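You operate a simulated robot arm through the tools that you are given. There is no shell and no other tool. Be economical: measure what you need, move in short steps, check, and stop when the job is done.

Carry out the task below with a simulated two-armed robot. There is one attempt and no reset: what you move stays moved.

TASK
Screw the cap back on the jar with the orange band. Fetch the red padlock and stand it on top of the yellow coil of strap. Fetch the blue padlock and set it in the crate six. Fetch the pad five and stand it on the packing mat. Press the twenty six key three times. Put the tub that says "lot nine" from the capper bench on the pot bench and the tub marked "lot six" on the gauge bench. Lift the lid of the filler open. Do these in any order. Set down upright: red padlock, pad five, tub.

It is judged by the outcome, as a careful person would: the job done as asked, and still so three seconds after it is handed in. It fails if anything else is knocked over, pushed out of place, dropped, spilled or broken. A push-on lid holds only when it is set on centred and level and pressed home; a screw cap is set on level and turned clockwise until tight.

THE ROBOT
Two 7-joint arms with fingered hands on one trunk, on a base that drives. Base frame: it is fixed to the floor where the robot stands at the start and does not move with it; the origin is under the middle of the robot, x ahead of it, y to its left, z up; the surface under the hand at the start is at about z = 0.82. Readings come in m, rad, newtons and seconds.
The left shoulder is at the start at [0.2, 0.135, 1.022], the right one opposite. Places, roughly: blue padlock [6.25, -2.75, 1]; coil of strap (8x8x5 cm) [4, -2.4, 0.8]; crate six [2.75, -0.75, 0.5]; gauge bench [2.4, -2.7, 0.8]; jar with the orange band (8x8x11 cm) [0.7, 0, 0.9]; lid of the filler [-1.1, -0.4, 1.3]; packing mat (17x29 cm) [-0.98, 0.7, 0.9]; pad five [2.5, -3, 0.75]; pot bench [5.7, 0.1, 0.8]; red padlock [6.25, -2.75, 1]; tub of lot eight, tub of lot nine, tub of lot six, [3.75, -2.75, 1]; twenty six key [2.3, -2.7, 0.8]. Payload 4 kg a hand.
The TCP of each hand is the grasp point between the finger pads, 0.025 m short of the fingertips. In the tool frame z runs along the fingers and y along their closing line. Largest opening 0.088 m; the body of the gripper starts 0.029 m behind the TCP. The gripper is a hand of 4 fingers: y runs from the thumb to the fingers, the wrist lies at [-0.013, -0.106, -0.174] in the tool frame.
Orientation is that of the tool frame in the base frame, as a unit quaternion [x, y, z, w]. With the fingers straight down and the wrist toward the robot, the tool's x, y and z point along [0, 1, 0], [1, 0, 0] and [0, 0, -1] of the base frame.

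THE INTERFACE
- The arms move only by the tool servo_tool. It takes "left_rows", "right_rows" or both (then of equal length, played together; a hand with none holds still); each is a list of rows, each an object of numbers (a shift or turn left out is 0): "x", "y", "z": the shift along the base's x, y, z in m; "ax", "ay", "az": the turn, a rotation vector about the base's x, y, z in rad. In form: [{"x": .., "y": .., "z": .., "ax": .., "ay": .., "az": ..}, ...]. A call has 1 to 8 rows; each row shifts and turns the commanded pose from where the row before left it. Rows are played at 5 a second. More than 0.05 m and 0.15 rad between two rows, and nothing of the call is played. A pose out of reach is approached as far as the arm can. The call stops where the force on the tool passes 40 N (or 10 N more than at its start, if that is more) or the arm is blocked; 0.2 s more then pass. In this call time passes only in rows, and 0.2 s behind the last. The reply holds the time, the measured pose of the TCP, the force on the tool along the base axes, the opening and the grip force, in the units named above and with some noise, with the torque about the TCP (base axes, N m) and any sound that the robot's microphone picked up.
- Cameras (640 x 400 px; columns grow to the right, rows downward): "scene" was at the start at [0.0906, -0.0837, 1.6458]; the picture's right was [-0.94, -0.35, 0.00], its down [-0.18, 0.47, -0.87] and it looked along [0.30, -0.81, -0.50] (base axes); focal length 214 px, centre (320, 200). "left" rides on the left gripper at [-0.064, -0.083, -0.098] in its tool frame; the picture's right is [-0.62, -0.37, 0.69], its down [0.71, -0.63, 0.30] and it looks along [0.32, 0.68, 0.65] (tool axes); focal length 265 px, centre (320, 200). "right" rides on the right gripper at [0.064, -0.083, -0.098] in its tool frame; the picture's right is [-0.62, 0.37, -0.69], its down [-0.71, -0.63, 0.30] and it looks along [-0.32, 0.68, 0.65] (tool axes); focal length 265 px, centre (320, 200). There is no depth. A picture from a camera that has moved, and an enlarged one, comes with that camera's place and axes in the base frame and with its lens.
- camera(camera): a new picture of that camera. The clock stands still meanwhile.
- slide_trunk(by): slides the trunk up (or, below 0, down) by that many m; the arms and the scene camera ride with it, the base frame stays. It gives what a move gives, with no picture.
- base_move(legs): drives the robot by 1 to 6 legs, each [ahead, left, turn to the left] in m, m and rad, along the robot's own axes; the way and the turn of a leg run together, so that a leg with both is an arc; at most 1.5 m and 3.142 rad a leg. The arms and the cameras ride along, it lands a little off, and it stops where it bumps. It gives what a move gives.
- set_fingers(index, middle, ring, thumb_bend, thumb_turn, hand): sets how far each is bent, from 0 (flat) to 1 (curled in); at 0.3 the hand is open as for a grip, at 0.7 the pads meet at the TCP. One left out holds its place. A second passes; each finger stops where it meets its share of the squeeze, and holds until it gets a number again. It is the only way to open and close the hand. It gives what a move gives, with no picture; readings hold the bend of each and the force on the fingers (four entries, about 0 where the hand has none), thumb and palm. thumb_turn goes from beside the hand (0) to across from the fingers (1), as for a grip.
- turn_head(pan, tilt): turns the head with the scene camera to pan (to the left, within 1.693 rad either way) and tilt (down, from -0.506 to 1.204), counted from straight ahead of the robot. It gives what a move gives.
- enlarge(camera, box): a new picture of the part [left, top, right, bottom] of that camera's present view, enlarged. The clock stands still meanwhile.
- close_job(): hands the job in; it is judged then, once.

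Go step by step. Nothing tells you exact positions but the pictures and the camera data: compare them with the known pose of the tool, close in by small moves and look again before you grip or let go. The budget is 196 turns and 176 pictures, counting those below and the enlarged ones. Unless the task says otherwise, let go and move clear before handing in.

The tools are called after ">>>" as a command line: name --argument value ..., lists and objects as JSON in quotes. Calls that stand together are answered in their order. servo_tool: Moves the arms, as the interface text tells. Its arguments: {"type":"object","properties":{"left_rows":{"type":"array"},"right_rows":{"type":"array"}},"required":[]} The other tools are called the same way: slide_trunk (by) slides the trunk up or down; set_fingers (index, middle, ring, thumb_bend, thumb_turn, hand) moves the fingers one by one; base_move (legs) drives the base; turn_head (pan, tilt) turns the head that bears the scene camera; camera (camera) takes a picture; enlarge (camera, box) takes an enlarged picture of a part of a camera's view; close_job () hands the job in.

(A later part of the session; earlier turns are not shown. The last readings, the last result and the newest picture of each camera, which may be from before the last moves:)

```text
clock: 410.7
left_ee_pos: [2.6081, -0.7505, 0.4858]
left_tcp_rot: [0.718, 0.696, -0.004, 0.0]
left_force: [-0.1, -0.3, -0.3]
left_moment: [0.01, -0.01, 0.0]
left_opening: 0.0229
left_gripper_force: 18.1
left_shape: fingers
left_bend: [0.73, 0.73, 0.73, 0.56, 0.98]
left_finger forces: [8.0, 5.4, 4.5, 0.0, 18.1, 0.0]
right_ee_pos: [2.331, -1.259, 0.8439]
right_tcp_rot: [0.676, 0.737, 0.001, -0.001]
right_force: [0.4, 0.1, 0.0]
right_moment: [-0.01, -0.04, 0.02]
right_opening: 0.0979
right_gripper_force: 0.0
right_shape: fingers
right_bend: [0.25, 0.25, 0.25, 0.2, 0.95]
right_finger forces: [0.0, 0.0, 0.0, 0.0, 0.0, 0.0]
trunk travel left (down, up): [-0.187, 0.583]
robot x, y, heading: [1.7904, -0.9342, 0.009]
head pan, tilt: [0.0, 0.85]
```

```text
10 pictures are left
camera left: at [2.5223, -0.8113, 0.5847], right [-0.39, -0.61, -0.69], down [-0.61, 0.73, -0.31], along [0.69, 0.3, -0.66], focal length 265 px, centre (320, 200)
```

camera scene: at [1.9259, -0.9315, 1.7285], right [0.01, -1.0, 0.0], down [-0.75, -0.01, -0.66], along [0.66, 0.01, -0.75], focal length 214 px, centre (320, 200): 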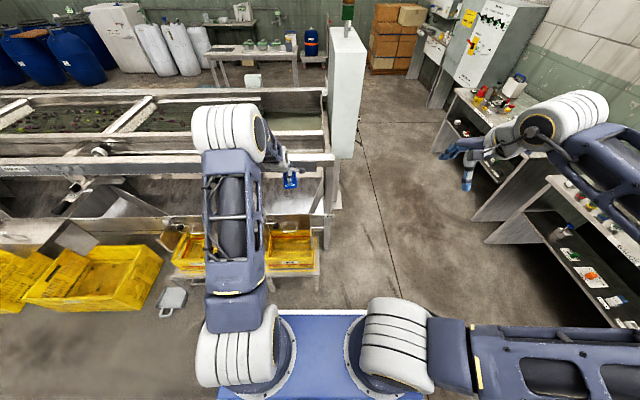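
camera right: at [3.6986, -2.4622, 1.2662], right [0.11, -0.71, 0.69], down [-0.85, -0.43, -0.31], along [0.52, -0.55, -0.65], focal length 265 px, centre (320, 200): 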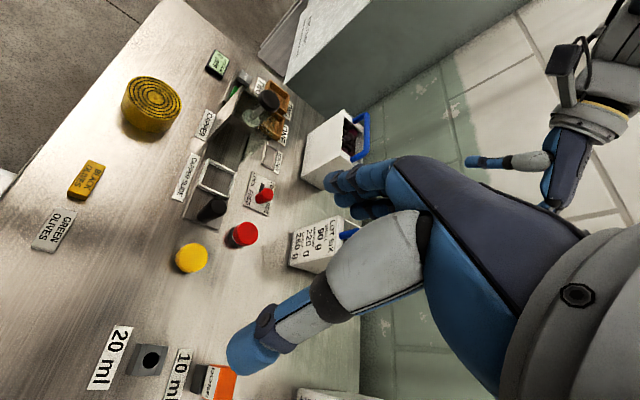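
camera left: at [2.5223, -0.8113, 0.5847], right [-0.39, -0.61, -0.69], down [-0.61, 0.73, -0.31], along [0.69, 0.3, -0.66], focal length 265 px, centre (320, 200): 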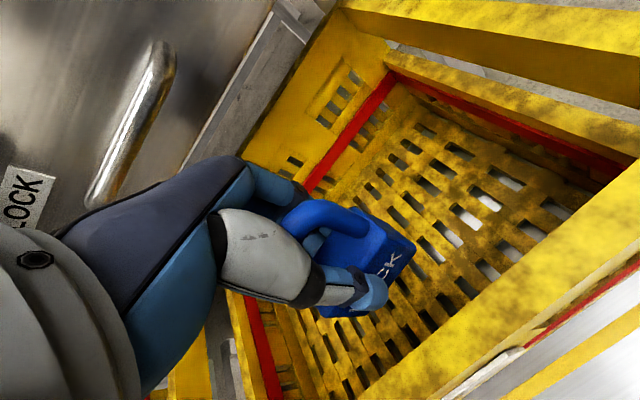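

The padlock is inside the crate. Lowering gently to its floor.

>>> servo_tool --left_rows '[{"z": -0.02}, {"z": -0.02}, {"z": -0.015}]'

>>> servo_tool --left_rows '[{"z": -0.01}, {"z": -0.008}]'

>>> servo_tool --left_rows '[{"z": -0.008}]'

```text
clock: 411.5
left_ee_pos: [2.6088, -0.7497, 0.4304]
left_tcp_rot: [0.717, 0.697, -0.004, 0.0]
left_force: [0.0, 0.3, -0.5]
left_moment: [0.0, -0.01, -0.01]
left_opening: 0.0229
left_gripper_force: 18.1
left_shape: fingers
left_bend: [0.73, 0.73, 0.73, 0.56, 0.98]
left_finger forces: [8.1, 5.5, 4.5, 0.0, 18.1, 0.1]
right_ee_pos: [2.3324, -1.2602, 0.8447]
right_tcp_rot: [0.676, 0.737, 0.001, 0.0]
right_force: [-0.1, -0.3, 0.1]
right_moment: [-0.01, -0.02, 0.0]
right_opening: 0.0981
right_gripper_force: 0.1
right_shape: fingers
right_bend: [0.25, 0.25, 0.25, 0.2, 0.95]
right_finger forces: [0.1, 0.0, 0.0, 0.0, 0.0, 0.1]
trunk travel left (down, up): [-0.187, 0.583]
robot x, y, heading: [1.7879, -0.9364, 0.004]
head pan, tilt: [0.0, 0.85]
```

```text
clock: 412.1
left_ee_pos: [2.61, -0.7502, 0.4135]
left_tcp_rot: [0.717, 0.697, -0.003, 0.001]
left_force: [1.7, 0.3, 4.0]
left_moment: [0.04, 0.45, -0.03]
left_opening: 0.0225
left_gripper_force: 17.7
left_shape: fingers
left_bend: [0.73, 0.73, 0.73, 0.56, 0.98]
left_finger forces: [8.0, 5.4, 4.5, 0.1, 18.1, 0.1]
right_ee_pos: [2.3333, -1.2604, 0.8443]
right_tcp_rot: [0.676, 0.737, 0.001, 0.0]
right_force: [0.3, -0.1, 0.6]
right_moment: [0.01, 0.02, 0.01]
right_opening: 0.098
right_gripper_force: 0.0
right_shape: fingers
right_bend: [0.25, 0.25, 0.25, 0.2, 0.95]
right_finger forces: [0.0, 0.0, 0.0, 0.0, 0.0, 0.1]
trunk travel left (down, up): [-0.187, 0.583]
robot x, y, heading: [1.7886, -0.9305, 0.008]
head pan, tilt: [0.0, 0.85]
```

```text
clock: 412.5
left_ee_pos: [2.6112, -0.7491, 0.41]
left_tcp_rot: [0.718, 0.696, 0.001, 0.003]
left_force: [8.1, 1.4, 29.4]
left_moment: [0.14, 1.79, -0.1]
left_opening: 0.0218
left_gripper_force: 19.9
left_shape: fingers
left_bend: [0.74, 0.73, 0.74, 0.56, 0.98]
left_finger forces: [8.8, 6.2, 4.9, 0.1, 19.9, 0.0]
right_ee_pos: [2.3321, -1.2595, 0.8455]
right_tcp_rot: [0.676, 0.737, 0.001, 0.001]
right_force: [-0.2, 0.0, 0.5]
right_moment: [-0.03, 0.02, -0.03]
right_opening: 0.0979
right_gripper_force: 0.0
right_shape: fingers
right_bend: [0.25, 0.25, 0.25, 0.2, 0.95]
right_finger forces: [0.1, 0.1, 0.0, 0.0, 0.0, 0.0]
trunk travel left (down, up): [-0.187, 0.583]
robot x, y, heading: [1.7917, -0.9324, 0.009]
head pan, tilt: [0.0, 0.85]
```

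The heel of the hand met the near rim. I rise a little, move 2 cm deeper and aside from the gate handle, and lower again.

>>> servo_tool --left_rows '[{"z": 0.015}, {"y": -0.03, "x": 0.006}, {"y": -0.03, "x": 0.008}, {"x": 0.008}, {"z": -0.012}, {"z": -0.01}, {"z": -0.008}]'

>>> servo_tool --left_rows '[{"z": -0.007}]'

>>> servo_tool --left_rows '[{"z": -0.006}]'

```text
clock: 414.1
left_ee_pos: [2.634, -0.8115, 0.3948]
left_tcp_rot: [0.717, 0.697, -0.002, 0.004]
left_force: [-3.3, 1.6, 39.7]
left_moment: [-1.16, 1.41, -0.28]
left_opening: 0.0228
left_gripper_force: 21.9
left_shape: fingers
left_bend: [0.74, 0.74, 0.75, 0.55, 0.98]
left_finger forces: [8.9, 7.2, 4.9, 0.0, 23.2, 0.0]
right_ee_pos: [2.3321, -1.2594, 0.8447]
right_tcp_rot: [0.677, 0.736, 0.001, 0.0]
right_force: [-0.1, 0.4, -0.1]
right_moment: [0.01, 0.02, 0.0]
right_opening: 0.0979
right_gripper_force: 0.1
right_shape: fingers
right_bend: [0.25, 0.25, 0.25, 0.2, 0.95]
right_finger forces: [0.0, 0.1, 0.1, 0.1, 0.0, 0.0]
trunk travel left (down, up): [-0.187, 0.583]
robot x, y, heading: [1.7881, -0.9353, 0.008]
head pan, tilt: [0.0, 0.85]
```

```text
clock: 414.4
left_ee_pos: [2.6354, -0.811, 0.3946]
left_tcp_rot: [0.717, 0.698, 0.001, 0.006]
left_force: [-3.9, 0.1, 17.1]
left_moment: [-0.09, 0.23, 0.0]
left_opening: 0.023
left_gripper_force: 20.7
left_shape: fingers
left_bend: [0.74, 0.74, 0.74, 0.55, 0.98]
left_finger forces: [8.0, 6.1, 4.3, 0.0, 23.4, 0.1]
right_ee_pos: [2.3314, -1.2591, 0.844]
right_tcp_rot: [0.677, 0.736, 0.001, 0.0]
right_force: [-0.7, 0.1, -0.1]
right_moment: [0.01, -0.03, 0.0]
right_opening: 0.0979
right_gripper_force: 0.0
right_shape: fingers
right_bend: [0.25, 0.25, 0.25, 0.2, 0.95]
right_finger forces: [0.0, 0.0, 0.1, 0.1, 0.1, 0.1]
trunk travel left (down, up): [-0.187, 0.583]
robot x, y, heading: [1.7907, -0.9329, 0.013]
head pan, tilt: [0.0, 0.85]
stopped in row 1 (left hand): the force on the tool passed its limit at 60 N (the readings are from after the stop); the commanded pose is now the measured one
```

```text
clock: 414.7
left_ee_pos: [2.6381, -0.8119, 0.395]
left_tcp_rot: [0.716, 0.698, 0.001, 0.008]
left_force: [-4.6, 0.4, 11.5]
left_moment: [-0.07, 0.25, -0.02]
left_opening: 0.0233
left_gripper_force: 20.1
left_shape: fingers
left_bend: [0.74, 0.74, 0.74, 0.55, 0.98]
left_finger forces: [7.9, 5.9, 4.2, 0.0, 21.6, 0.1]
right_ee_pos: [2.3318, -1.2594, 0.8436]
right_tcp_rot: [0.675, 0.737, 0.001, 0.0]
right_force: [-0.6, 0.1, -0.1]
right_moment: [0.02, -0.02, 0.02]
right_opening: 0.0977
right_gripper_force: 0.0
right_shape: fingers
right_bend: [0.25, 0.25, 0.25, 0.2, 0.95]
right_finger forces: [0.1, 0.1, 0.0, 0.1, 0.0, 0.1]
trunk travel left (down, up): [-0.187, 0.583]
robot x, y, heading: [1.7914, -0.9316, 0.012]
head pan, tilt: [0.0, 0.85]
stopped in row 1 (left hand): the force on the tool passed its limit at 49 N (the readings are from after the stop); the commanded pose is now the measured one
```

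The moment is now small: the padlock itself is on the crate floor. Releasing and lifting.

>>> servo_tool --left_rows '[{"z": 0.002}]'

>>> set_fingers --hand "left" --index 0.45 --middle 0.45 --ring 0.45 --thumb_bend 0.4

>>> servo_tool --left_rows '[{"z": 0.02}, {"z": 0.03}, {"z": 0.04}, {"z": 0.04, "x": -0.01}, {"z": 0.04, "x": -0.01}, {"z": 0.04}]'

>>> slide_trunk --by 0.5

>>> camera --camera "left"

```text
clock: 415.1
left_ee_pos: [2.637, -0.8116, 0.3962]
left_tcp_rot: [0.716, 0.698, 0.001, 0.007]
left_force: [0.8, -0.2, 3.7]
left_moment: [0.04, -0.05, 0.02]
left_opening: 0.023
left_gripper_force: 20.2
left_shape: fingers
left_bend: [0.74, 0.74, 0.74, 0.55, 0.98]
left_finger forces: [8.9, 6.7, 4.9, 0.1, 19.7, 0.0]
right_ee_pos: [2.3333, -1.2589, 0.8441]
right_tcp_rot: [0.676, 0.737, 0.001, -0.001]
right_force: [0.0, -0.4, -0.4]
right_moment: [0.02, -0.02, 0.0]
right_opening: 0.0978
right_gripper_force: 0.1
right_shape: fingers
right_bend: [0.25, 0.25, 0.25, 0.2, 0.95]
right_finger forces: [0.0, 0.0, 0.1, 0.0, 0.0, 0.0]
trunk travel left (down, up): [-0.187, 0.583]
robot x, y, heading: [1.7891, -0.9303, 0.013]
head pan, tilt: [0.0, 0.85]
```

```text
clock: 416.1
left_ee_pos: [2.6369, -0.8115, 0.3962]
left_tcp_rot: [0.716, 0.698, 0.001, 0.007]
left_force: [0.3, 0.8, -0.3]
left_moment: [-0.01, -0.03, 0.0]
left_opening: 0.0575
left_gripper_force: 0.3
left_shape: fingers
left_bend: [0.45, 0.45, 0.45, 0.4, 0.99]
left_finger forces: [0.0, 0.0, 0.0, 0.1, 0.2, 0.0]
right_ee_pos: [2.3321, -1.2582, 0.8443]
right_tcp_rot: [0.677, 0.736, 0.001, -0.001]
right_force: [0.4, -0.4, 0.0]
right_moment: [0.0, 0.01, 0.01]
right_opening: 0.0979
right_gripper_force: 0.0
right_shape: fingers
right_bend: [0.25, 0.25, 0.25, 0.2, 0.95]
right_finger forces: [0.1, 0.0, 0.1, 0.0, 0.0, 0.0]
trunk travel left (down, up): [-0.187, 0.583]
robot x, y, heading: [1.7881, -0.933, 0.013]
head pan, tilt: [0.0, 0.85]
```

```text
clock: 417.5
left_ee_pos: [2.6156, -0.8113, 0.6062]
left_tcp_rot: [0.716, 0.698, 0.0, 0.006]
left_force: [-0.6, -0.6, 0.3]
left_moment: [-0.05, 0.01, 0.0]
left_opening: 0.0576
left_gripper_force: 0.1
left_shape: fingers
left_bend: [0.45, 0.45, 0.45, 0.4, 0.99]
left_finger forces: [0.1, 0.0, 0.0, 0.0, 0.1, 0.0]
right_ee_pos: [2.3321, -1.26, 0.844]
right_tcp_rot: [0.676, 0.737, 0.001, 0.0]
right_force: [0.2, 0.0, 0.0]
right_moment: [0.03, 0.01, 0.0]
right_opening: 0.0981
right_gripper_force: 0.1
right_shape: fingers
right_bend: [0.25, 0.25, 0.25, 0.2, 0.95]
right_finger forces: [0.0, 0.1, 0.0, 0.0, 0.0, 0.1]
trunk travel left (down, up): [-0.187, 0.583]
robot x, y, heading: [1.7867, -0.9327, 0.008]
head pan, tilt: [0.0, 0.85]
```

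```text
refused: 0.5 is not a number from -0.4 to 0.4
```

```text
9 pictures are left
camera left: at [2.5285, -0.8726, 0.7048], right [-0.38, -0.62, -0.69], down [-0.61, 0.73, -0.32], along [0.7, 0.3, -0.65], focal length 265 px, centre (320, 200)
```

left: 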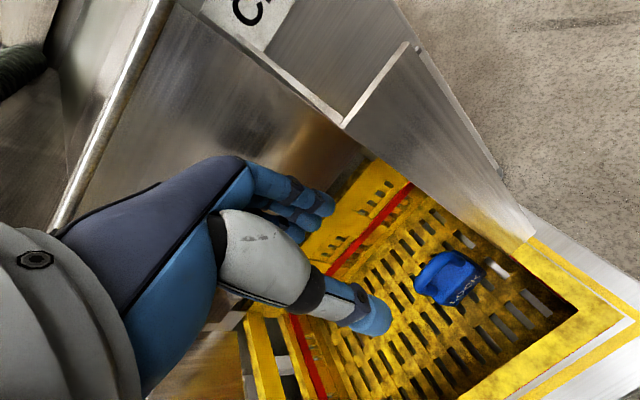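

Blue padlock lies in crate six. Now pad five: raise the trunk, turn toward the gauge bench, and prepare the left hand turned across the handle.

>>> slide_trunk --by 0.3

>>> slide_trunk --by 0.22

>>> base_move --legs '[[0, -0.5, 0], [0, 0, -1.578], [0, 0.57, 0], [0.2, 0, 0]]'

>>> servo_tool --left_rows '[{"az": -0.14, "z": 0.01}, {"az": -0.14, "z": 0.01}, {"az": -0.14, "z": 0.01}, {"az": -0.14, "z": 0.01}, {"az": -0.14, "z": 0.01}, {"az": -0.14, "z": 0.01}, {"az": -0.14, "z": 0.01}, {"az": -0.14, "z": 0.01}]'

>>> set_fingers --hand "left" --index 0.25 --middle 0.25 --ring 0.25 --thumb_bend 0.2

```text
clock: 420.5
left_ee_pos: [2.6158, -0.8117, 0.9063]
left_tcp_rot: [0.716, 0.698, 0.0, 0.007]
left_force: [0.2, -0.2, -0.8]
left_moment: [-0.01, 0.01, 0.0]
left_opening: 0.0572
left_gripper_force: 0.0
left_shape: fingers
left_bend: [0.45, 0.45, 0.45, 0.4, 0.99]
left_finger forces: [0.0, 0.1, 0.0, 0.0, 0.1, 0.0]
right_ee_pos: [2.3324, -1.2586, 1.1447]
right_tcp_rot: [0.676, 0.737, 0.001, 0.0]
right_force: [-0.1, 0.1, 0.1]
right_moment: [0.02, 0.0, 0.03]
right_opening: 0.0981
right_gripper_force: 0.0
right_shape: fingers
right_bend: [0.25, 0.25, 0.25, 0.2, 0.95]
right_finger forces: [0.0, 0.0, 0.1, 0.1, 0.0, 0.0]
trunk travel left (down, up): [-0.487, 0.283]
robot x, y, heading: [1.7892, -0.9331, 0.013]
head pan, tilt: [0.0, 0.85]
```

```text
clock: 422.9
left_ee_pos: [2.6162, -0.8111, 1.1258]
left_tcp_rot: [0.716, 0.698, 0.0, 0.006]
left_force: [-0.3, 0.3, -0.2]
left_moment: [0.03, -0.02, -0.02]
left_opening: 0.0577
left_gripper_force: 0.0
left_shape: fingers
left_bend: [0.45, 0.45, 0.45, 0.4, 0.99]
left_finger forces: [0.0, 0.1, 0.1, 0.1, 0.0, 0.0]
right_ee_pos: [2.3329, -1.2595, 1.3638]
right_tcp_rot: [0.676, 0.736, 0.002, 0.0]
right_force: [-0.5, -0.5, -1.0]
right_moment: [0.0, -0.02, 0.01]
right_opening: 0.0982
right_gripper_force: 0.0
right_shape: fingers
right_bend: [0.25, 0.25, 0.25, 0.2, 0.95]
right_finger forces: [0.0, 0.0, 0.0, 0.0, 0.0, 0.0]
trunk travel left (down, up): [-0.707, 0.063]
robot x, y, heading: [1.7912, -0.936, 0.012]
head pan, tilt: [0.0, 0.85]
```

```text
clock: 433.6
left_ee_pos: [2.4704, -2.4568, 1.1271]
left_tcp_rot: [1.0, -0.019, -0.004, 0.005]
left_force: [0.1, -0.7, -0.1]
left_moment: [-0.01, -0.02, -0.01]
left_opening: 0.0575
left_gripper_force: 0.1
left_shape: fingers
left_bend: [0.45, 0.45, 0.45, 0.4, 0.99]
left_finger forces: [0.1, 0.0, 0.1, 0.0, 0.0, 0.0]
right_ee_pos: [2.0253, -2.169, 1.3651]
right_tcp_rot: [0.999, 0.037, 0.001, 0.001]
right_force: [1.1, 0.2, 0.3]
right_moment: [0.0, -0.01, 0.01]
right_opening: 0.0979
right_gripper_force: 0.1
right_shape: fingers
right_bend: [0.25, 0.25, 0.25, 0.2, 0.95]
right_finger forces: [0.1, 0.0, 0.0, 0.0, 0.1, 0.0]
trunk travel left (down, up): [-0.707, 0.063]
robot x, y, heading: [2.3555, -1.6282, -1.569]
head pan, tilt: [0.0, 0.85]
```

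```text
clock: 435.4
left_ee_pos: [2.47, -2.4567, 1.2066]
left_tcp_rot: [0.836, -0.548, -0.005, 0.002]
left_force: [-0.4, -0.3, -0.3]
left_moment: [0.02, 0.0, 0.02]
left_opening: 0.0573
left_gripper_force: 0.1
left_shape: fingers
left_bend: [0.45, 0.45, 0.45, 0.4, 0.99]
left_finger forces: [0.0, 0.1, 0.0, 0.0, 0.0, 0.0]
right_ee_pos: [2.0243, -2.1697, 1.364]
right_tcp_rot: [0.999, 0.038, 0.0, 0.0]
right_force: [-0.1, -1.2, 0.4]
right_moment: [-0.03, 0.0, -0.01]
right_opening: 0.0978
right_gripper_force: 0.1
right_shape: fingers
right_bend: [0.25, 0.25, 0.25, 0.2, 0.95]
right_finger forces: [0.0, 0.1, 0.1, 0.1, 0.1, 0.1]
trunk travel left (down, up): [-0.707, 0.063]
robot x, y, heading: [2.3535, -1.6295, -1.576]
head pan, tilt: [0.0, 0.85]
```

```text
clock: 436.4
left_ee_pos: [2.4693, -2.4571, 1.2063]
left_tcp_rot: [0.837, -0.547, -0.007, 0.002]
left_force: [-0.1, -0.1, -0.3]
left_moment: [-0.01, 0.01, 0.01]
left_opening: 0.0976
left_gripper_force: 0.1
left_shape: fingers
left_bend: [0.25, 0.25, 0.25, 0.2, 0.97]
left_finger forces: [0.0, 0.0, 0.0, 0.0, 0.0, 0.0]
right_ee_pos: [2.0249, -2.1687, 1.3638]
right_tcp_rot: [0.999, 0.037, 0.0, 0.002]
right_force: [-0.7, 0.4, 0.1]
right_moment: [0.01, -0.01, -0.02]
right_opening: 0.0982
right_gripper_force: 0.1
right_shape: fingers
right_bend: [0.25, 0.25, 0.25, 0.2, 0.95]
right_finger forces: [0.1, 0.0, 0.1, 0.0, 0.1, 0.0]
trunk travel left (down, up): [-0.707, 0.063]
robot x, y, heading: [2.357, -1.6301, -1.57]
head pan, tilt: [0.0, 0.85]
```

>>> base_move --legs '[[0.37, 0, 0]]'

>>> camera --camera "left"

```text
clock: 438.8
left_ee_pos: [2.4679, -2.8276, 1.205]
left_tcp_rot: [0.837, -0.546, -0.006, 0.002]
left_force: [0.1, -0.6, -0.1]
left_moment: [-0.02, 0.04, -0.03]
left_opening: 0.0977
left_gripper_force: 0.1
left_shape: fingers
left_bend: [0.25, 0.25, 0.25, 0.2, 0.97]
left_finger forces: [0.0, 0.0, 0.1, 0.1, 0.1, 0.0]
right_ee_pos: [2.0237, -2.5382, 1.3634]
right_tcp_rot: [0.999, 0.037, 0.002, 0.001]
right_force: [-0.8, -0.2, -0.3]
right_moment: [-0.02, 0.02, -0.02]
right_opening: 0.0978
right_gripper_force: 0.1
right_shape: fingers
right_bend: [0.25, 0.25, 0.25, 0.2, 0.95]
right_finger forces: [0.0, 0.2, 0.0, 0.0, 0.0, 0.0]
trunk travel left (down, up): [-0.707, 0.063]
robot x, y, heading: [2.3582, -1.9956, -1.573]
head pan, tilt: [0.0, 0.85]
```

```text
8 pictures are left
camera left: at [2.5187, -2.7347, 1.3039], right [0.08, 0.72, -0.69], down [0.86, -0.4, -0.32], along [-0.5, -0.57, -0.65], focal length 265 px, centre (320, 200)
```

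left: 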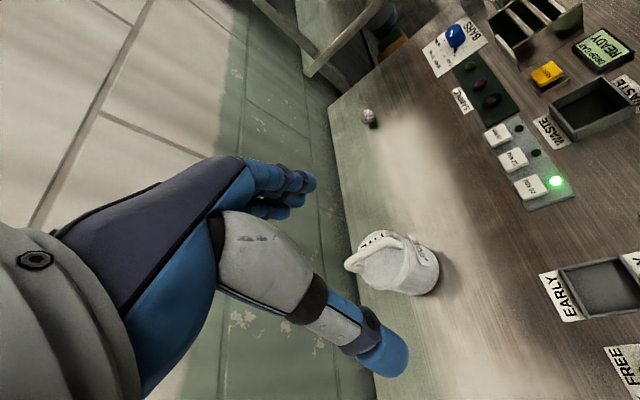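

Pad five's handle: centre about (2.402, −2.92, 0.99), along y. I come over it at height, then lower with the trunk.

>>> base_move --legs '[[0.035, 0, 0]]'

>>> servo_tool --left_rows '[{"x": -0.022, "y": -0.019, "az": -0.1}, {"x": -0.022, "y": -0.019, "az": -0.1}, {"x": -0.022, "y": -0.019}, {"z": -0.04}, {"z": -0.04}]'

>>> camera --camera "left"

```text
clock: 439.7
left_ee_pos: [2.4692, -2.8605, 1.2061]
left_tcp_rot: [0.837, -0.547, -0.007, 0.002]
left_force: [0.4, -0.2, -0.7]
left_moment: [-0.02, -0.01, -0.02]
left_opening: 0.0973
left_gripper_force: 0.1
left_shape: fingers
left_bend: [0.25, 0.25, 0.25, 0.2, 0.97]
left_finger forces: [0.0, 0.0, 0.0, 0.0, 0.0, 0.1]
right_ee_pos: [2.0239, -2.5736, 1.3648]
right_tcp_rot: [0.999, 0.037, 0.001, 0.001]
right_force: [1.1, -0.1, 0.8]
right_moment: [-0.03, -0.03, 0.0]
right_opening: 0.0975
right_gripper_force: 0.1
right_shape: fingers
right_bend: [0.25, 0.25, 0.25, 0.2, 0.95]
right_finger forces: [0.1, 0.0, 0.0, 0.0, 0.0, 0.1]
trunk travel left (down, up): [-0.707, 0.063]
robot x, y, heading: [2.357, -2.0332, -1.576]
head pan, tilt: [0.0, 0.85]
```

```text
clock: 440.9
left_ee_pos: [2.4026, -2.9132, 1.1252]
left_tcp_rot: [0.778, -0.628, -0.007, 0.002]
left_force: [0.6, 0.3, 0.5]
left_moment: [-0.05, -0.02, 0.04]
left_opening: 0.0973
left_gripper_force: 0.2
left_shape: fingers
left_bend: [0.25, 0.25, 0.25, 0.2, 0.97]
left_finger forces: [0.1, 0.0, 0.0, 0.0, 0.0, 0.0]
left hand out of reach, approached as far as the arm can: row 3
right_ee_pos: [2.0231, -2.5723, 1.3646]
right_tcp_rot: [0.999, 0.038, 0.0, 0.001]
right_force: [0.5, 0.2, -0.1]
right_moment: [0.01, 0.02, 0.0]
right_opening: 0.0981
right_gripper_force: 0.0
right_shape: fingers
right_bend: [0.25, 0.25, 0.25, 0.2, 0.95]
right_finger forces: [0.0, 0.1, 0.0, 0.1, 0.0, 0.1]
trunk travel left (down, up): [-0.707, 0.063]
robot x, y, heading: [2.3567, -2.0326, -1.573]
head pan, tilt: [0.0, 0.85]
```

```text
7 pictures are left
camera left: at [2.4696, -2.8337, 1.2232], right [0.22, 0.69, -0.69], down [0.76, -0.56, -0.32], along [-0.61, -0.46, -0.65], focal length 265 px, centre (320, 200)
```

left: 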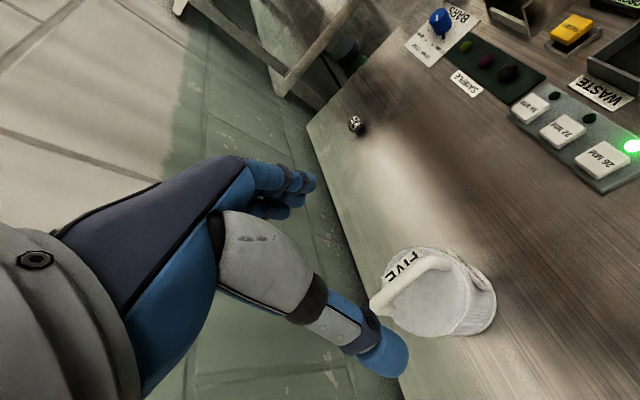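

Refined: the arch runs from (2.379, −2.907) to (2.398, −2.975), top z ≈ 0.978. I align yaw with it, shift 2.5 cm deeper and descend.

>>> servo_tool --left_rows '[{"az": 0.11, "x": -0.007}, {"az": 0.11, "x": -0.007, "y": -0.012}, {"y": -0.013}, {"z": -0.03}, {"z": -0.03}]'

>>> slide_trunk --by -0.05

>>> camera --camera "left"

```text
clock: 442.1
left_ee_pos: [2.3885, -2.9391, 1.065]
left_tcp_rot: [0.842, -0.54, -0.007, 0.003]
left_force: [0.3, 0.0, 0.4]
left_moment: [-0.01, 0.01, 0.01]
left_opening: 0.0978
left_gripper_force: 0.0
left_shape: fingers
left_bend: [0.25, 0.25, 0.25, 0.2, 0.97]
left_finger forces: [0.0, 0.0, 0.0, 0.1, 0.0, 0.0]
right_ee_pos: [2.0239, -2.5728, 1.3632]
right_tcp_rot: [0.999, 0.037, 0.001, 0.001]
right_force: [0.1, -0.3, 0.6]
right_moment: [-0.04, -0.02, 0.04]
right_opening: 0.0979
right_gripper_force: 0.0
right_shape: fingers
right_bend: [0.25, 0.25, 0.25, 0.2, 0.95]
right_finger forces: [0.0, 0.0, 0.1, 0.1, 0.0, 0.0]
trunk travel left (down, up): [-0.707, 0.063]
robot x, y, heading: [2.3589, -2.0353, -1.576]
head pan, tilt: [0.0, 0.85]
```

```text
clock: 443.0
left_ee_pos: [2.3878, -2.9377, 1.0148]
left_tcp_rot: [0.842, -0.539, -0.007, 0.002]
left_force: [0.7, -0.4, 0.0]
left_moment: [0.03, -0.06, -0.01]
left_opening: 0.0978
left_gripper_force: 0.0
left_shape: fingers
left_bend: [0.25, 0.25, 0.25, 0.2, 0.97]
left_finger forces: [0.0, 0.0, 0.0, 0.1, 0.1, 0.0]
right_ee_pos: [2.0239, -2.5719, 1.3139]
right_tcp_rot: [0.999, 0.037, 0.001, 0.001]
right_force: [0.5, -0.6, 0.2]
right_moment: [0.0, -0.02, -0.01]
right_opening: 0.0982
right_gripper_force: 0.1
right_shape: fingers
right_bend: [0.25, 0.25, 0.25, 0.2, 0.95]
right_finger forces: [0.0, 0.0, 0.1, 0.0, 0.0, 0.0]
trunk travel left (down, up): [-0.657, 0.113]
robot x, y, heading: [2.3554, -2.0322, -1.573]
head pan, tilt: [0.0, 0.85]
```

```text
6 pictures are left
camera left: at [2.4368, -2.8453, 1.1131], right [0.06, 0.72, -0.69], down [0.87, -0.38, -0.32], along [-0.49, -0.58, -0.65], focal length 265 px, centre (320, 200)
```

left: 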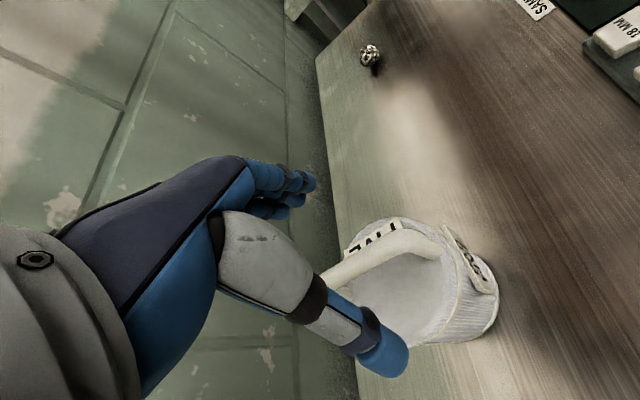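

The bar lies between thumb and fingers but a bit lower than thought (≈0.955). Lowering further and closing, then a small test lift.

>>> slide_trunk --by -0.045

>>> slide_trunk --by -0.012

>>> set_fingers --hand "left" --index 0.8 --middle 0.8 --ring 0.8 --thumb_bend 0.75

>>> slide_trunk --by 0.02

```text
clock: 443.9
left_ee_pos: [2.3883, -2.9377, 0.97]
left_tcp_rot: [0.843, -0.539, -0.007, 0.002]
left_force: [-0.6, -0.5, -0.6]
left_moment: [-0.01, 0.04, -0.06]
left_opening: 0.0977
left_gripper_force: 0.1
left_shape: fingers
left_bend: [0.25, 0.25, 0.25, 0.2, 0.97]
left_finger forces: [0.1, 0.0, 0.0, 0.0, 0.1, 0.0]
right_ee_pos: [2.0234, -2.5708, 1.2685]
right_tcp_rot: [0.999, 0.038, 0.001, 0.001]
right_force: [-0.5, 0.1, -0.4]
right_moment: [-0.02, -0.02, 0.01]
right_opening: 0.0976
right_gripper_force: 0.0
right_shape: fingers
right_bend: [0.25, 0.25, 0.25, 0.2, 0.95]
right_finger forces: [0.1, 0.0, 0.0, 0.0, 0.0, 0.0]
trunk travel left (down, up): [-0.612, 0.158]
robot x, y, heading: [2.3562, -2.0304, -1.574]
head pan, tilt: [0.0, 0.85]
```

```text
clock: 444.5
left_ee_pos: [2.3881, -2.9374, 0.9582]
left_tcp_rot: [0.842, -0.539, -0.007, 0.002]
left_force: [0.3, 0.2, 0.3]
left_moment: [0.02, 0.01, -0.01]
left_opening: 0.0975
left_gripper_force: 0.1
left_shape: fingers
left_bend: [0.25, 0.25, 0.25, 0.2, 0.97]
left_finger forces: [0.0, 0.0, 0.0, 0.0, 0.1, 0.0]
right_ee_pos: [2.0238, -2.5716, 1.2566]
right_tcp_rot: [0.999, 0.037, 0.001, 0.001]
right_force: [0.3, -0.2, -0.9]
right_moment: [0.0, 0.0, 0.0]
right_opening: 0.0976
right_gripper_force: 0.0
right_shape: fingers
right_bend: [0.25, 0.25, 0.25, 0.2, 0.95]
right_finger forces: [0.0, 0.0, 0.1, 0.1, 0.0, 0.0]
trunk travel left (down, up): [-0.6, 0.17]
robot x, y, heading: [2.3542, -2.0309, -1.575]
head pan, tilt: [0.0, 0.85]
```

```text
clock: 445.5
left_ee_pos: [2.3888, -2.9381, 0.9577]
left_tcp_rot: [0.842, -0.539, -0.007, 0.001]
left_force: [-0.1, -0.8, -1.9]
left_moment: [0.08, 0.04, 0.0]
left_opening: 0.0001
left_gripper_force: 0.6
left_shape: fingers
left_bend: [0.78, 0.79, 0.8, 0.71, 1.0]
left_finger forces: [0.0, 0.0, 1.1, 0.1, 0.1, 0.0]
right_ee_pos: [2.0236, -2.5736, 1.2555]
right_tcp_rot: [0.999, 0.038, 0.0, 0.001]
right_force: [0.2, 0.3, -0.3]
right_moment: [0.0, -0.02, 0.0]
right_opening: 0.098
right_gripper_force: 0.1
right_shape: fingers
right_bend: [0.25, 0.25, 0.25, 0.2, 0.95]
right_finger forces: [0.0, 0.0, 0.1, 0.0, 0.1, 0.1]
trunk travel left (down, up): [-0.6, 0.17]
robot x, y, heading: [2.3563, -2.0305, -1.571]
head pan, tilt: [0.0, 0.85]
```

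```text
clock: 446.1
left_ee_pos: [2.3876, -2.9377, 0.9787]
left_tcp_rot: [0.842, -0.539, -0.007, 0.002]
left_force: [-0.2, 0.7, -2.6]
left_moment: [0.07, 0.02, 0.0]
left_opening: 0.0001
left_gripper_force: 1.2
left_shape: fingers
left_bend: [0.78, 0.79, 0.8, 0.71, 1.0]
left_finger forces: [0.1, 0.0, 2.4, 0.0, 0.1, 0.0]
right_ee_pos: [2.0243, -2.5737, 1.2777]
right_tcp_rot: [0.999, 0.038, 0.001, 0.001]
right_force: [0.5, -1.4, -0.7]
right_moment: [0.03, 0.0, 0.01]
right_opening: 0.0977
right_gripper_force: 0.1
right_shape: fingers
right_bend: [0.25, 0.25, 0.25, 0.2, 0.95]
right_finger forces: [0.0, 0.1, 0.0, 0.1, 0.0, 0.0]
trunk travel left (down, up): [-0.62, 0.15]
robot x, y, heading: [2.3556, -2.0313, -1.572]
head pan, tilt: [0.0, 0.85]
```

About 2.6 N hangs on the fingers — it's hooked. Lifting more and checking.

>>> slide_trunk --by 0.08

>>> camera --camera "left"

```text
clock: 447.3
left_ee_pos: [2.3884, -2.9376, 1.0574]
left_tcp_rot: [0.842, -0.539, -0.006, 0.002]
left_force: [-0.2, 0.3, -2.5]
left_moment: [0.05, 0.01, 0.01]
left_opening: 0.0
left_gripper_force: 1.2
left_shape: fingers
left_bend: [0.78, 0.79, 0.8, 0.71, 1.0]
left_finger forces: [0.0, 0.1, 2.4, 0.0, 0.0, 0.0]
right_ee_pos: [2.0235, -2.5722, 1.3573]
right_tcp_rot: [0.999, 0.038, 0.001, 0.0]
right_force: [-0.5, 0.3, -0.3]
right_moment: [0.01, -0.02, 0.01]
right_opening: 0.0979
right_gripper_force: 0.0
right_shape: fingers
right_bend: [0.25, 0.25, 0.25, 0.2, 0.95]
right_finger forces: [0.1, 0.0, 0.1, 0.0, 0.0, 0.0]
trunk travel left (down, up): [-0.7, 0.07]
robot x, y, heading: [2.3562, -2.0312, -1.578]
head pan, tilt: [0.0, 0.85]
```

```text
5 pictures are left
camera left: at [2.4368, -2.8453, 1.1559], right [0.07, 0.72, -0.69], down [0.87, -0.38, -0.32], along [-0.49, -0.58, -0.65], focal length 265 px, centre (320, 200)
```

left: 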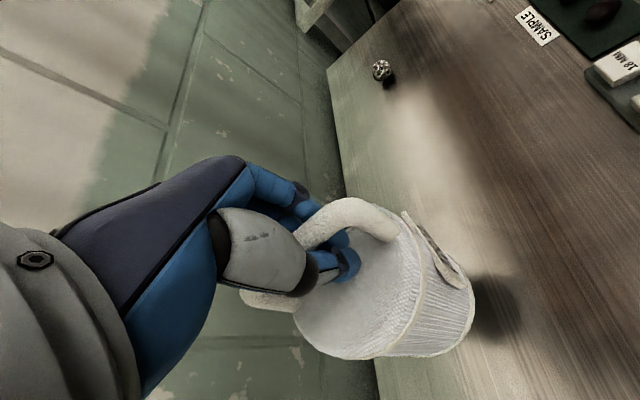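

Pad five hangs well in the hook. I raise it high above the other things, pull it in, back off and turn to face −x.

>>> slide_trunk --by 0.065

>>> servo_tool --left_rows '[{"z": 0.03, "x": 0.005}, {"z": 0.035, "x": 0.005}, {"z": 0.035, "x": 0.005}, {"z": 0.035, "x": 0.005}, {"z": 0.03, "y": 0.02}, {"z": 0.02, "y": 0.03}, {"y": 0.035}, {"y": 0.035}]'

>>> base_move --legs '[[-0.4, 0, 0]]'

>>> servo_tool --left_rows '[{"z": 0.03, "y": 0.02}, {"z": 0.03, "y": 0.02}, {"z": 0.03, "y": 0.02}, {"z": 0.02, "y": 0.02}, {"y": 0.02}]'

>>> base_move --legs '[[0, 0, -1.57]]'

```text
clock: 448.3
left_ee_pos: [2.3882, -2.9377, 1.1241]
left_tcp_rot: [0.842, -0.539, -0.007, 0.003]
left_force: [0.4, 0.1, -2.4]
left_moment: [0.04, 0.02, 0.04]
left_opening: 0.0003
left_gripper_force: 1.5
left_shape: fingers
left_bend: [0.78, 0.79, 0.8, 0.71, 1.0]
left_finger forces: [0.0, 0.0, 2.4, 0.1, 0.0, 0.0]
right_ee_pos: [2.024, -2.5724, 1.422]
right_tcp_rot: [0.999, 0.037, 0.001, 0.001]
right_force: [0.9, 0.1, -0.8]
right_moment: [-0.04, -0.03, 0.0]
right_opening: 0.0982
right_gripper_force: 0.1
right_shape: fingers
right_bend: [0.25, 0.25, 0.25, 0.2, 0.95]
right_finger forces: [0.0, 0.0, 0.1, 0.1, 0.0, 0.1]
trunk travel left (down, up): [-0.765, 0.005]
robot x, y, heading: [2.3525, -2.0282, -1.572]
head pan, tilt: [0.0, 0.85]
```

```text
clock: 450.1
left_ee_pos: [2.4073, -2.8192, 1.3076]
left_tcp_rot: [0.842, -0.539, -0.007, 0.002]
left_force: [-0.6, 0.1, -3.5]
left_moment: [0.04, 0.01, 0.0]
left_opening: 0.0001
left_gripper_force: 1.1
left_shape: fingers
left_bend: [0.79, 0.8, 0.8, 0.71, 1.0]
left_finger forces: [0.1, 0.1, 2.5, 0.1, 0.0, 0.0]
right_ee_pos: [2.0229, -2.5728, 1.423]
right_tcp_rot: [0.999, 0.037, 0.001, 0.0]
right_force: [0.5, -0.4, 0.7]
right_moment: [0.05, 0.01, -0.01]
right_opening: 0.0979
right_gripper_force: 0.0
right_shape: fingers
right_bend: [0.25, 0.25, 0.25, 0.2, 0.95]
right_finger forces: [0.1, 0.1, 0.0, 0.0, 0.1, 0.0]
trunk travel left (down, up): [-0.765, 0.005]
robot x, y, heading: [2.3561, -2.0303, -1.573]
head pan, tilt: [0.0, 0.85]
```

```text
clock: 452.6
left_ee_pos: [2.4056, -2.4203, 1.3069]
left_tcp_rot: [0.842, -0.54, -0.007, 0.001]
left_force: [-0.1, -0.3, -2.2]
left_moment: [0.05, 0.02, 0.0]
left_opening: 0.0
left_gripper_force: 1.5
left_shape: fingers
left_bend: [0.79, 0.8, 0.8, 0.7, 1.0]
left_finger forces: [0.0, 0.0, 2.5, 0.0, 0.0, 0.0]
right_ee_pos: [2.0233, -2.1737, 1.4217]
right_tcp_rot: [0.999, 0.036, 0.0, 0.0]
right_force: [-0.6, 0.2, -0.2]
right_moment: [0.01, 0.0, -0.01]
right_opening: 0.098
right_gripper_force: 0.0
right_shape: fingers
right_bend: [0.25, 0.25, 0.25, 0.2, 0.95]
right_finger forces: [0.0, 0.1, 0.0, 0.0, 0.0, 0.1]
trunk travel left (down, up): [-0.765, 0.005]
robot x, y, heading: [2.3542, -1.6394, -1.576]
head pan, tilt: [0.0, 0.85]
```

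```text
clock: 453.8
left_ee_pos: [2.4082, -2.3206, 1.4167]
left_tcp_rot: [0.842, -0.54, -0.008, 0.002]
left_force: [-0.6, 0.4, -2.2]
left_moment: [0.03, 0.02, 0.01]
left_opening: 0.0
left_gripper_force: 1.1
left_shape: fingers
left_bend: [0.79, 0.8, 0.8, 0.7, 1.0]
left_finger forces: [0.1, 0.1, 2.4, 0.0, 0.1, 0.0]
right_ee_pos: [2.0238, -2.1736, 1.4224]
right_tcp_rot: [0.999, 0.036, 0.001, 0.0]
right_force: [0.4, -0.2, 0.0]
right_moment: [0.02, -0.04, 0.0]
right_opening: 0.0982
right_gripper_force: 0.1
right_shape: fingers
right_bend: [0.25, 0.25, 0.25, 0.2, 0.95]
right_finger forces: [0.1, 0.0, 0.0, 0.1, 0.0, 0.0]
trunk travel left (down, up): [-0.765, 0.005]
robot x, y, heading: [2.3604, -1.6344, -1.573]
head pan, tilt: [0.0, 0.85]
```

```text
clock: 458.0
left_ee_pos: [1.6702, -1.6845, 1.4168]
left_tcp_rot: [-0.214, 0.977, 0.006, 0.004]
left_force: [0.3, -0.2, -2.8]
left_moment: [0.02, -0.07, -0.02]
left_opening: 0.0002
left_gripper_force: 1.3
left_shape: fingers
left_bend: [0.79, 0.8, 0.8, 0.7, 1.0]
left_finger forces: [0.1, 0.0, 2.4, 0.0, 0.0, 0.0]
right_ee_pos: [1.8174, -1.3006, 1.4226]
right_tcp_rot: [0.732, -0.681, 0.0, 0.001]
right_force: [0.2, -0.8, -0.4]
right_moment: [-0.06, 0.01, -0.01]
right_opening: 0.0979
right_gripper_force: 0.1
right_shape: fingers
right_bend: [0.25, 0.25, 0.25, 0.2, 0.95]
right_finger forces: [0.0, 0.1, 0.0, 0.0, 0.0, 0.0]
trunk travel left (down, up): [-0.765, 0.005]
robot x, y, heading: [2.3562, -1.6327, 3.138]
head pan, tilt: [0.0, 0.85]
```

Driving west along the aisle, then north between the work table and the filler bench to the packing mat.

>>> base_move --legs '[[1.3, 0, 0], [1.22, 0, 0], [0, -0.7, 0], [0, -0.7, 0]]'

>>> base_move --legs '[[0, -0.5, 0], [0, -0.5, 0]]'

>>> turn_head --pan 0.1 --tilt 0.75

>>> camera --camera "scene"

```text
clock: 477.2
left_ee_pos: [-0.8281, -0.252, 1.4171]
left_tcp_rot: [-0.21, 0.978, 0.007, 0.005]
left_force: [-0.4, -0.3, -2.3]
left_moment: [0.02, -0.08, 0.0]
left_opening: 0.0
left_gripper_force: 1.1
left_shape: fingers
left_bend: [0.79, 0.8, 0.8, 0.7, 1.0]
left_finger forces: [0.1, 0.1, 2.3, 0.0, 0.0, 0.1]
right_ee_pos: [-0.6782, 0.1301, 1.4227]
right_tcp_rot: [0.729, -0.684, 0.0, 0.001]
right_force: [0.3, -0.2, 0.6]
right_moment: [0.0, -0.01, 0.02]
right_opening: 0.0978
right_gripper_force: 0.0
right_shape: fingers
right_bend: [0.25, 0.25, 0.25, 0.2, 0.95]
right_finger forces: [0.0, 0.0, 0.0, 0.0, 0.0, 0.1]
trunk travel left (down, up): [-0.765, 0.005]
robot x, y, heading: [-0.1445, -0.2071, 3.13]
head pan, tilt: [0.0, 0.85]
```

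```text
clock: 482.7
left_ee_pos: [-0.817, 0.751, 1.4173]
left_tcp_rot: [-0.213, 0.977, 0.006, 0.003]
left_force: [0.0, -0.2, -2.8]
left_moment: [0.0, 0.0, 0.0]
left_opening: 0.0
left_gripper_force: 1.3
left_shape: fingers
left_bend: [0.79, 0.8, 0.8, 0.7, 1.0]
left_finger forces: [0.0, 0.0, 1.9, 0.1, 0.0, 0.0]
right_ee_pos: [-0.6692, 1.1354, 1.4234]
right_tcp_rot: [0.731, -0.683, 0.002, 0.001]
right_force: [0.8, 0.5, -0.1]
right_moment: [-0.03, 0.01, 0.0]
right_opening: 0.098
right_gripper_force: 0.0
right_shape: fingers
right_bend: [0.25, 0.25, 0.25, 0.2, 0.95]
right_finger forces: [0.0, 0.0, 0.0, 0.0, 0.1, 0.0]
trunk travel left (down, up): [-0.765, 0.005]
robot x, y, heading: [-0.128, 0.7977, 3.132]
head pan, tilt: [0.0, 0.85]
```

```text
clock: 483.4
left_ee_pos: [-0.8174, 0.7503, 1.4167]
left_tcp_rot: [-0.212, 0.977, 0.005, 0.004]
left_force: [0.6, -0.1, -2.0]
left_moment: [0.04, -0.05, 0.0]
left_opening: 0.0
left_gripper_force: 1.0
left_shape: fingers
left_bend: [0.79, 0.8, 0.8, 0.7, 1.0]
left_finger forces: [0.1, 0.1, 2.1, 0.0, 0.1, 0.0]
right_ee_pos: [-0.6685, 1.1339, 1.4218]
right_tcp_rot: [0.731, -0.683, 0.0, 0.001]
right_force: [-0.1, 0.1, -0.5]
right_moment: [0.01, -0.01, -0.01]
right_opening: 0.0981
right_gripper_force: 0.0
right_shape: fingers
right_bend: [0.25, 0.25, 0.25, 0.2, 0.95]
right_finger forces: [0.1, 0.1, 0.0, 0.1, 0.1, 0.1]
trunk travel left (down, up): [-0.765, 0.005]
robot x, y, heading: [-0.1291, 0.7999, 3.129]
head pan, tilt: [0.099, 0.75]
```

```text
4 pictures are left
camera scene: at [-0.2746, 0.7927, 1.7645], right [-0.09, 1.0, 0.0], down [0.68, 0.06, -0.73], along [-0.73, -0.07, -0.68], focal length 214 px, centre (320, 200)
```

scene: 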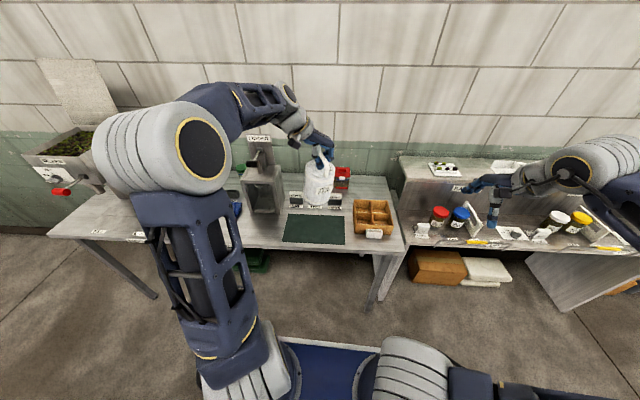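

The lid of the filler is still open, and the mat is at about (−1.005, 0.69), y 0.53–0.83. I carry the pad over the mat's centre and lower most of the way.

>>> servo_tool --left_rows '[{"x": -0.038, "y": -0.011}, {"x": -0.038, "y": -0.011}, {"x": -0.038, "y": -0.011}, {"x": -0.038, "y": -0.011}, {"x": -0.036, "y": -0.011}, {"z": -0.04}, {"z": -0.04}, {"z": -0.04}]'

>>> servo_tool --left_rows '[{"z": -0.04}, {"z": -0.04}, {"z": -0.04}, {"z": -0.04}, {"z": -0.03}]'

>>> camera --camera "left"

```text
clock: 485.1
left_ee_pos: [-0.9849, 0.6999, 1.2878]
left_tcp_rot: [-0.212, 0.977, 0.006, 0.003]
left_force: [-0.1, -0.2, -2.1]
left_moment: [0.0, -0.03, -0.01]
left_opening: 0.0
left_gripper_force: 1.8
left_shape: fingers
left_bend: [0.79, 0.8, 0.8, 0.7, 1.0]
left_finger forces: [0.1, 0.0, 2.5, 0.0, 0.1, 0.0]
left hand out of reach, approached as far as the arm can: row 5
right_ee_pos: [-0.668, 1.1332, 1.4218]
right_tcp_rot: [0.731, -0.683, 0.001, 0.002]
right_force: [0.6, 0.4, 0.4]
right_moment: [0.02, -0.02, -0.02]
right_opening: 0.098
right_gripper_force: 0.1
right_shape: fingers
right_bend: [0.25, 0.25, 0.25, 0.2, 0.95]
right_finger forces: [0.0, 0.0, 0.0, 0.1, 0.1, 0.0]
trunk travel left (down, up): [-0.765, 0.005]
robot x, y, heading: [-0.1331, 0.8004, 3.134]
head pan, tilt: [0.099, 0.75]
```

```text
clock: 486.4
left_ee_pos: [-0.9848, 0.6996, 1.0969]
left_tcp_rot: [-0.212, 0.977, 0.006, 0.003]
left_force: [0.4, 0.2, -2.8]
left_moment: [0.06, -0.06, -0.02]
left_opening: 0.0002
left_gripper_force: 1.6
left_shape: fingers
left_bend: [0.79, 0.8, 0.8, 0.7, 1.0]
left_finger forces: [0.1, 0.0, 2.4, 0.0, 0.0, 0.0]
right_ee_pos: [-0.6688, 1.1351, 1.4235]
right_tcp_rot: [0.731, -0.683, 0.0, 0.001]
right_force: [-0.7, -0.1, 0.7]
right_moment: [-0.01, -0.03, 0.03]
right_opening: 0.0979
right_gripper_force: 0.1
right_shape: fingers
right_bend: [0.25, 0.25, 0.25, 0.2, 0.95]
right_finger forces: [0.0, 0.1, 0.0, 0.0, 0.0, 0.0]
trunk travel left (down, up): [-0.765, 0.005]
robot x, y, heading: [-0.1284, 0.7998, 3.132]
head pan, tilt: [0.099, 0.75]
```

```text
3 pictures are left
camera left: at [-0.8938, 0.649, 1.195], right [0.72, -0.07, -0.69], down [-0.39, -0.87, -0.32], along [-0.58, 0.5, -0.65], focal length 265 px, centre (320, 200)
```

left: 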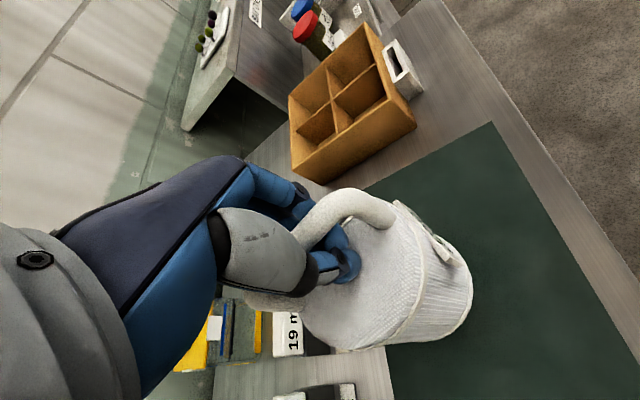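

The pad hangs over the mat's middle. Lowering in small steps until its weight comes off.

>>> servo_tool --left_rows '[{"z": -0.006}, {"z": -0.006}]'

>>> servo_tool --left_rows '[{"z": -0.005}, {"z": -0.005}]'

>>> servo_tool --left_rows '[{"z": -0.005}, {"z": -0.005}]'

```text
clock: 486.9
left_ee_pos: [-0.9857, 0.7001, 1.0859]
left_tcp_rot: [-0.212, 0.977, 0.006, 0.005]
left_force: [0.7, -0.2, -2.2]
left_moment: [0.01, -0.02, -0.05]
left_opening: 0.0001
left_gripper_force: 1.3
left_shape: fingers
left_bend: [0.79, 0.8, 0.8, 0.7, 1.0]
left_finger forces: [0.1, 0.0, 2.5, 0.0, 0.0, 0.1]
right_ee_pos: [-0.6674, 1.1336, 1.4228]
right_tcp_rot: [0.73, -0.683, 0.001, 0.001]
right_force: [0.0, -0.1, 0.1]
right_moment: [0.01, 0.01, 0.03]
right_opening: 0.0978
right_gripper_force: 0.2
right_shape: fingers
right_bend: [0.25, 0.25, 0.25, 0.2, 0.95]
right_finger forces: [0.0, 0.0, 0.1, 0.1, 0.0, 0.0]
trunk travel left (down, up): [-0.765, 0.005]
robot x, y, heading: [-0.1283, 0.7954, 3.133]
head pan, tilt: [0.099, 0.75]
```

```text
clock: 487.6
left_ee_pos: [-0.9864, 0.6989, 1.0759]
left_tcp_rot: [-0.212, 0.977, 0.006, 0.003]
left_force: [1.2, 0.1, -3.0]
left_moment: [0.03, -0.04, 0.0]
left_opening: 0.0
left_gripper_force: 1.3
left_shape: fingers
left_bend: [0.79, 0.8, 0.8, 0.7, 1.0]
left_finger forces: [0.0, 0.0, 2.5, 0.0, 0.0, 0.0]
right_ee_pos: [-0.6674, 1.134, 1.422]
right_tcp_rot: [0.731, -0.683, 0.001, 0.001]
right_force: [0.2, -0.3, 0.5]
right_moment: [0.01, -0.01, -0.02]
right_opening: 0.0978
right_gripper_force: 0.1
right_shape: fingers
right_bend: [0.25, 0.25, 0.25, 0.2, 0.95]
right_finger forces: [0.1, 0.0, 0.1, 0.0, 0.0, 0.1]
trunk travel left (down, up): [-0.765, 0.005]
robot x, y, heading: [-0.1333, 0.7999, 3.136]
head pan, tilt: [0.099, 0.75]
```

```text
clock: 488.1
left_ee_pos: [-0.9863, 0.6991, 1.0658]
left_tcp_rot: [-0.212, 0.977, 0.007, 0.002]
left_force: [-0.2, -0.1, -1.8]
left_moment: [0.03, -0.02, -0.03]
left_opening: 0.0
left_gripper_force: 1.3
left_shape: fingers
left_bend: [0.79, 0.8, 0.8, 0.7, 1.0]
left_finger forces: [0.1, 0.0, 2.4, 0.0, 0.1, 0.1]
right_ee_pos: [-0.6692, 1.1332, 1.4228]
right_tcp_rot: [0.731, -0.682, 0.001, 0.001]
right_force: [-0.6, -0.6, -0.4]
right_moment: [-0.04, -0.01, 0.02]
right_opening: 0.098
right_gripper_force: 0.0
right_shape: fingers
right_bend: [0.25, 0.25, 0.25, 0.2, 0.95]
right_finger forces: [0.0, 0.1, 0.0, 0.0, 0.1, 0.1]
trunk travel left (down, up): [-0.765, 0.005]
robot x, y, heading: [-0.1321, 0.7984, 3.137]
head pan, tilt: [0.099, 0.75]
```

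>>> servo_tool --left_rows '[{"z": -0.006}, {"z": -0.006}]'

>>> servo_tool --left_rows '[{"z": -0.005}, {"z": -0.005}]'

>>> servo_tool --left_rows '[{"z": -0.005}]'

>>> servo_tool --left_rows '[{"z": -0.005}]'

```text
clock: 488.8
left_ee_pos: [-0.9868, 0.6986, 1.0562]
left_tcp_rot: [-0.212, 0.977, 0.006, 0.001]
left_force: [-0.3, -0.9, 10.0]
left_moment: [-0.13, -0.09, -0.03]
left_opening: 0.0001
left_gripper_force: 10.1
left_shape: fingers
left_bend: [0.79, 0.8, 0.8, 0.71, 1.0]
left_finger forces: [0.2, 0.0, 0.1, 0.1, 19.9, 0.1]
right_ee_pos: [-0.6673, 1.1346, 1.4227]
right_tcp_rot: [0.731, -0.683, 0.0, 0.002]
right_force: [-0.7, -0.5, 0.4]
right_moment: [0.02, -0.01, 0.0]
right_opening: 0.0979
right_gripper_force: 0.1
right_shape: fingers
right_bend: [0.25, 0.25, 0.25, 0.2, 0.95]
right_finger forces: [0.0, 0.0, 0.0, 0.1, 0.0, 0.0]
trunk travel left (down, up): [-0.765, 0.005]
robot x, y, heading: [-0.133, 0.7946, 3.137]
head pan, tilt: [0.099, 0.75]
```

```text
clock: 489.3
left_ee_pos: [-0.9911, 0.6985, 1.0573]
left_tcp_rot: [-0.216, 0.976, 0.008, -0.004]
left_force: [-0.7, 0.3, 10.7]
left_moment: [-0.11, -0.11, 0.01]
left_opening: 0.0
left_gripper_force: 10.4
left_shape: fingers
left_bend: [0.79, 0.8, 0.8, 0.72, 1.0]
left_finger forces: [0.2, 0.0, 1.3, 0.0, 20.5, 0.0]
right_ee_pos: [-0.6674, 1.1342, 1.4214]
right_tcp_rot: [0.732, -0.682, 0.0, 0.002]
right_force: [-0.1, -0.2, -0.4]
right_moment: [0.01, -0.02, -0.03]
right_opening: 0.098
right_gripper_force: 0.0
right_shape: fingers
right_bend: [0.25, 0.25, 0.25, 0.2, 0.95]
right_finger forces: [0.0, 0.0, 0.0, 0.0, 0.0, 0.0]
trunk travel left (down, up): [-0.765, 0.005]
robot x, y, heading: [-0.1313, 0.7993, 3.133]
head pan, tilt: [0.099, 0.75]
stopped in row 2 (left hand): the force on the tool passed its limit at 45 N (the readings are from after the stop); the commanded pose is now the measured one
```

```text
clock: 489.7
left_ee_pos: [-0.9917, 0.6971, 1.0554]
left_tcp_rot: [-0.216, 0.976, 0.01, -0.007]
left_force: [-3.2, -4.4, 38.9]
left_moment: [-0.42, -0.35, -0.04]
left_opening: 0.0002
left_gripper_force: 27.7
left_shape: fingers
left_bend: [0.79, 0.8, 0.8, 0.73, 1.0]
left_finger forces: [0.9, 0.1, 2.4, 0.1, 51.6, 0.0]
right_ee_pos: [-0.6676, 1.1335, 1.4227]
right_tcp_rot: [0.731, -0.683, -0.001, 0.001]
right_force: [-0.7, -0.2, -0.1]
right_moment: [0.01, 0.02, -0.01]
right_opening: 0.0978
right_gripper_force: 0.0
right_shape: fingers
right_bend: [0.25, 0.25, 0.25, 0.2, 0.95]
right_finger forces: [0.0, 0.1, 0.1, 0.1, 0.0, 0.0]
trunk travel left (down, up): [-0.765, 0.005]
robot x, y, heading: [-0.1312, 0.7959, 3.136]
head pan, tilt: [0.099, 0.75]
```

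```text
clock: 490.0
left_ee_pos: [-0.9945, 0.6963, 1.0561]
left_tcp_rot: [-0.218, 0.976, 0.012, -0.008]
left_force: [0.8, -0.2, 13.0]
left_moment: [-0.17, -0.26, 0.0]
left_opening: 0.0
left_gripper_force: 14.3
left_shape: fingers
left_bend: [0.79, 0.8, 0.8, 0.72, 1.0]
left_finger forces: [0.3, 0.0, 3.2, 0.1, 25.3, 0.0]
right_ee_pos: [-0.6688, 1.1339, 1.4225]
right_tcp_rot: [0.731, -0.682, 0.001, 0.001]
right_force: [0.7, -0.1, 0.3]
right_moment: [-0.03, -0.02, 0.02]
right_opening: 0.0977
right_gripper_force: 0.0
right_shape: fingers
right_bend: [0.25, 0.25, 0.25, 0.2, 0.95]
right_finger forces: [0.0, 0.0, 0.1, 0.1, 0.1, 0.0]
trunk travel left (down, up): [-0.765, 0.005]
robot x, y, heading: [-0.1305, 0.8006, 3.131]
head pan, tilt: [0.099, 0.75]
stopped in row 1 (left hand): the force on the tool passed its limit at 52 N (the readings are from after the stop); the commanded pose is now the measured one
```

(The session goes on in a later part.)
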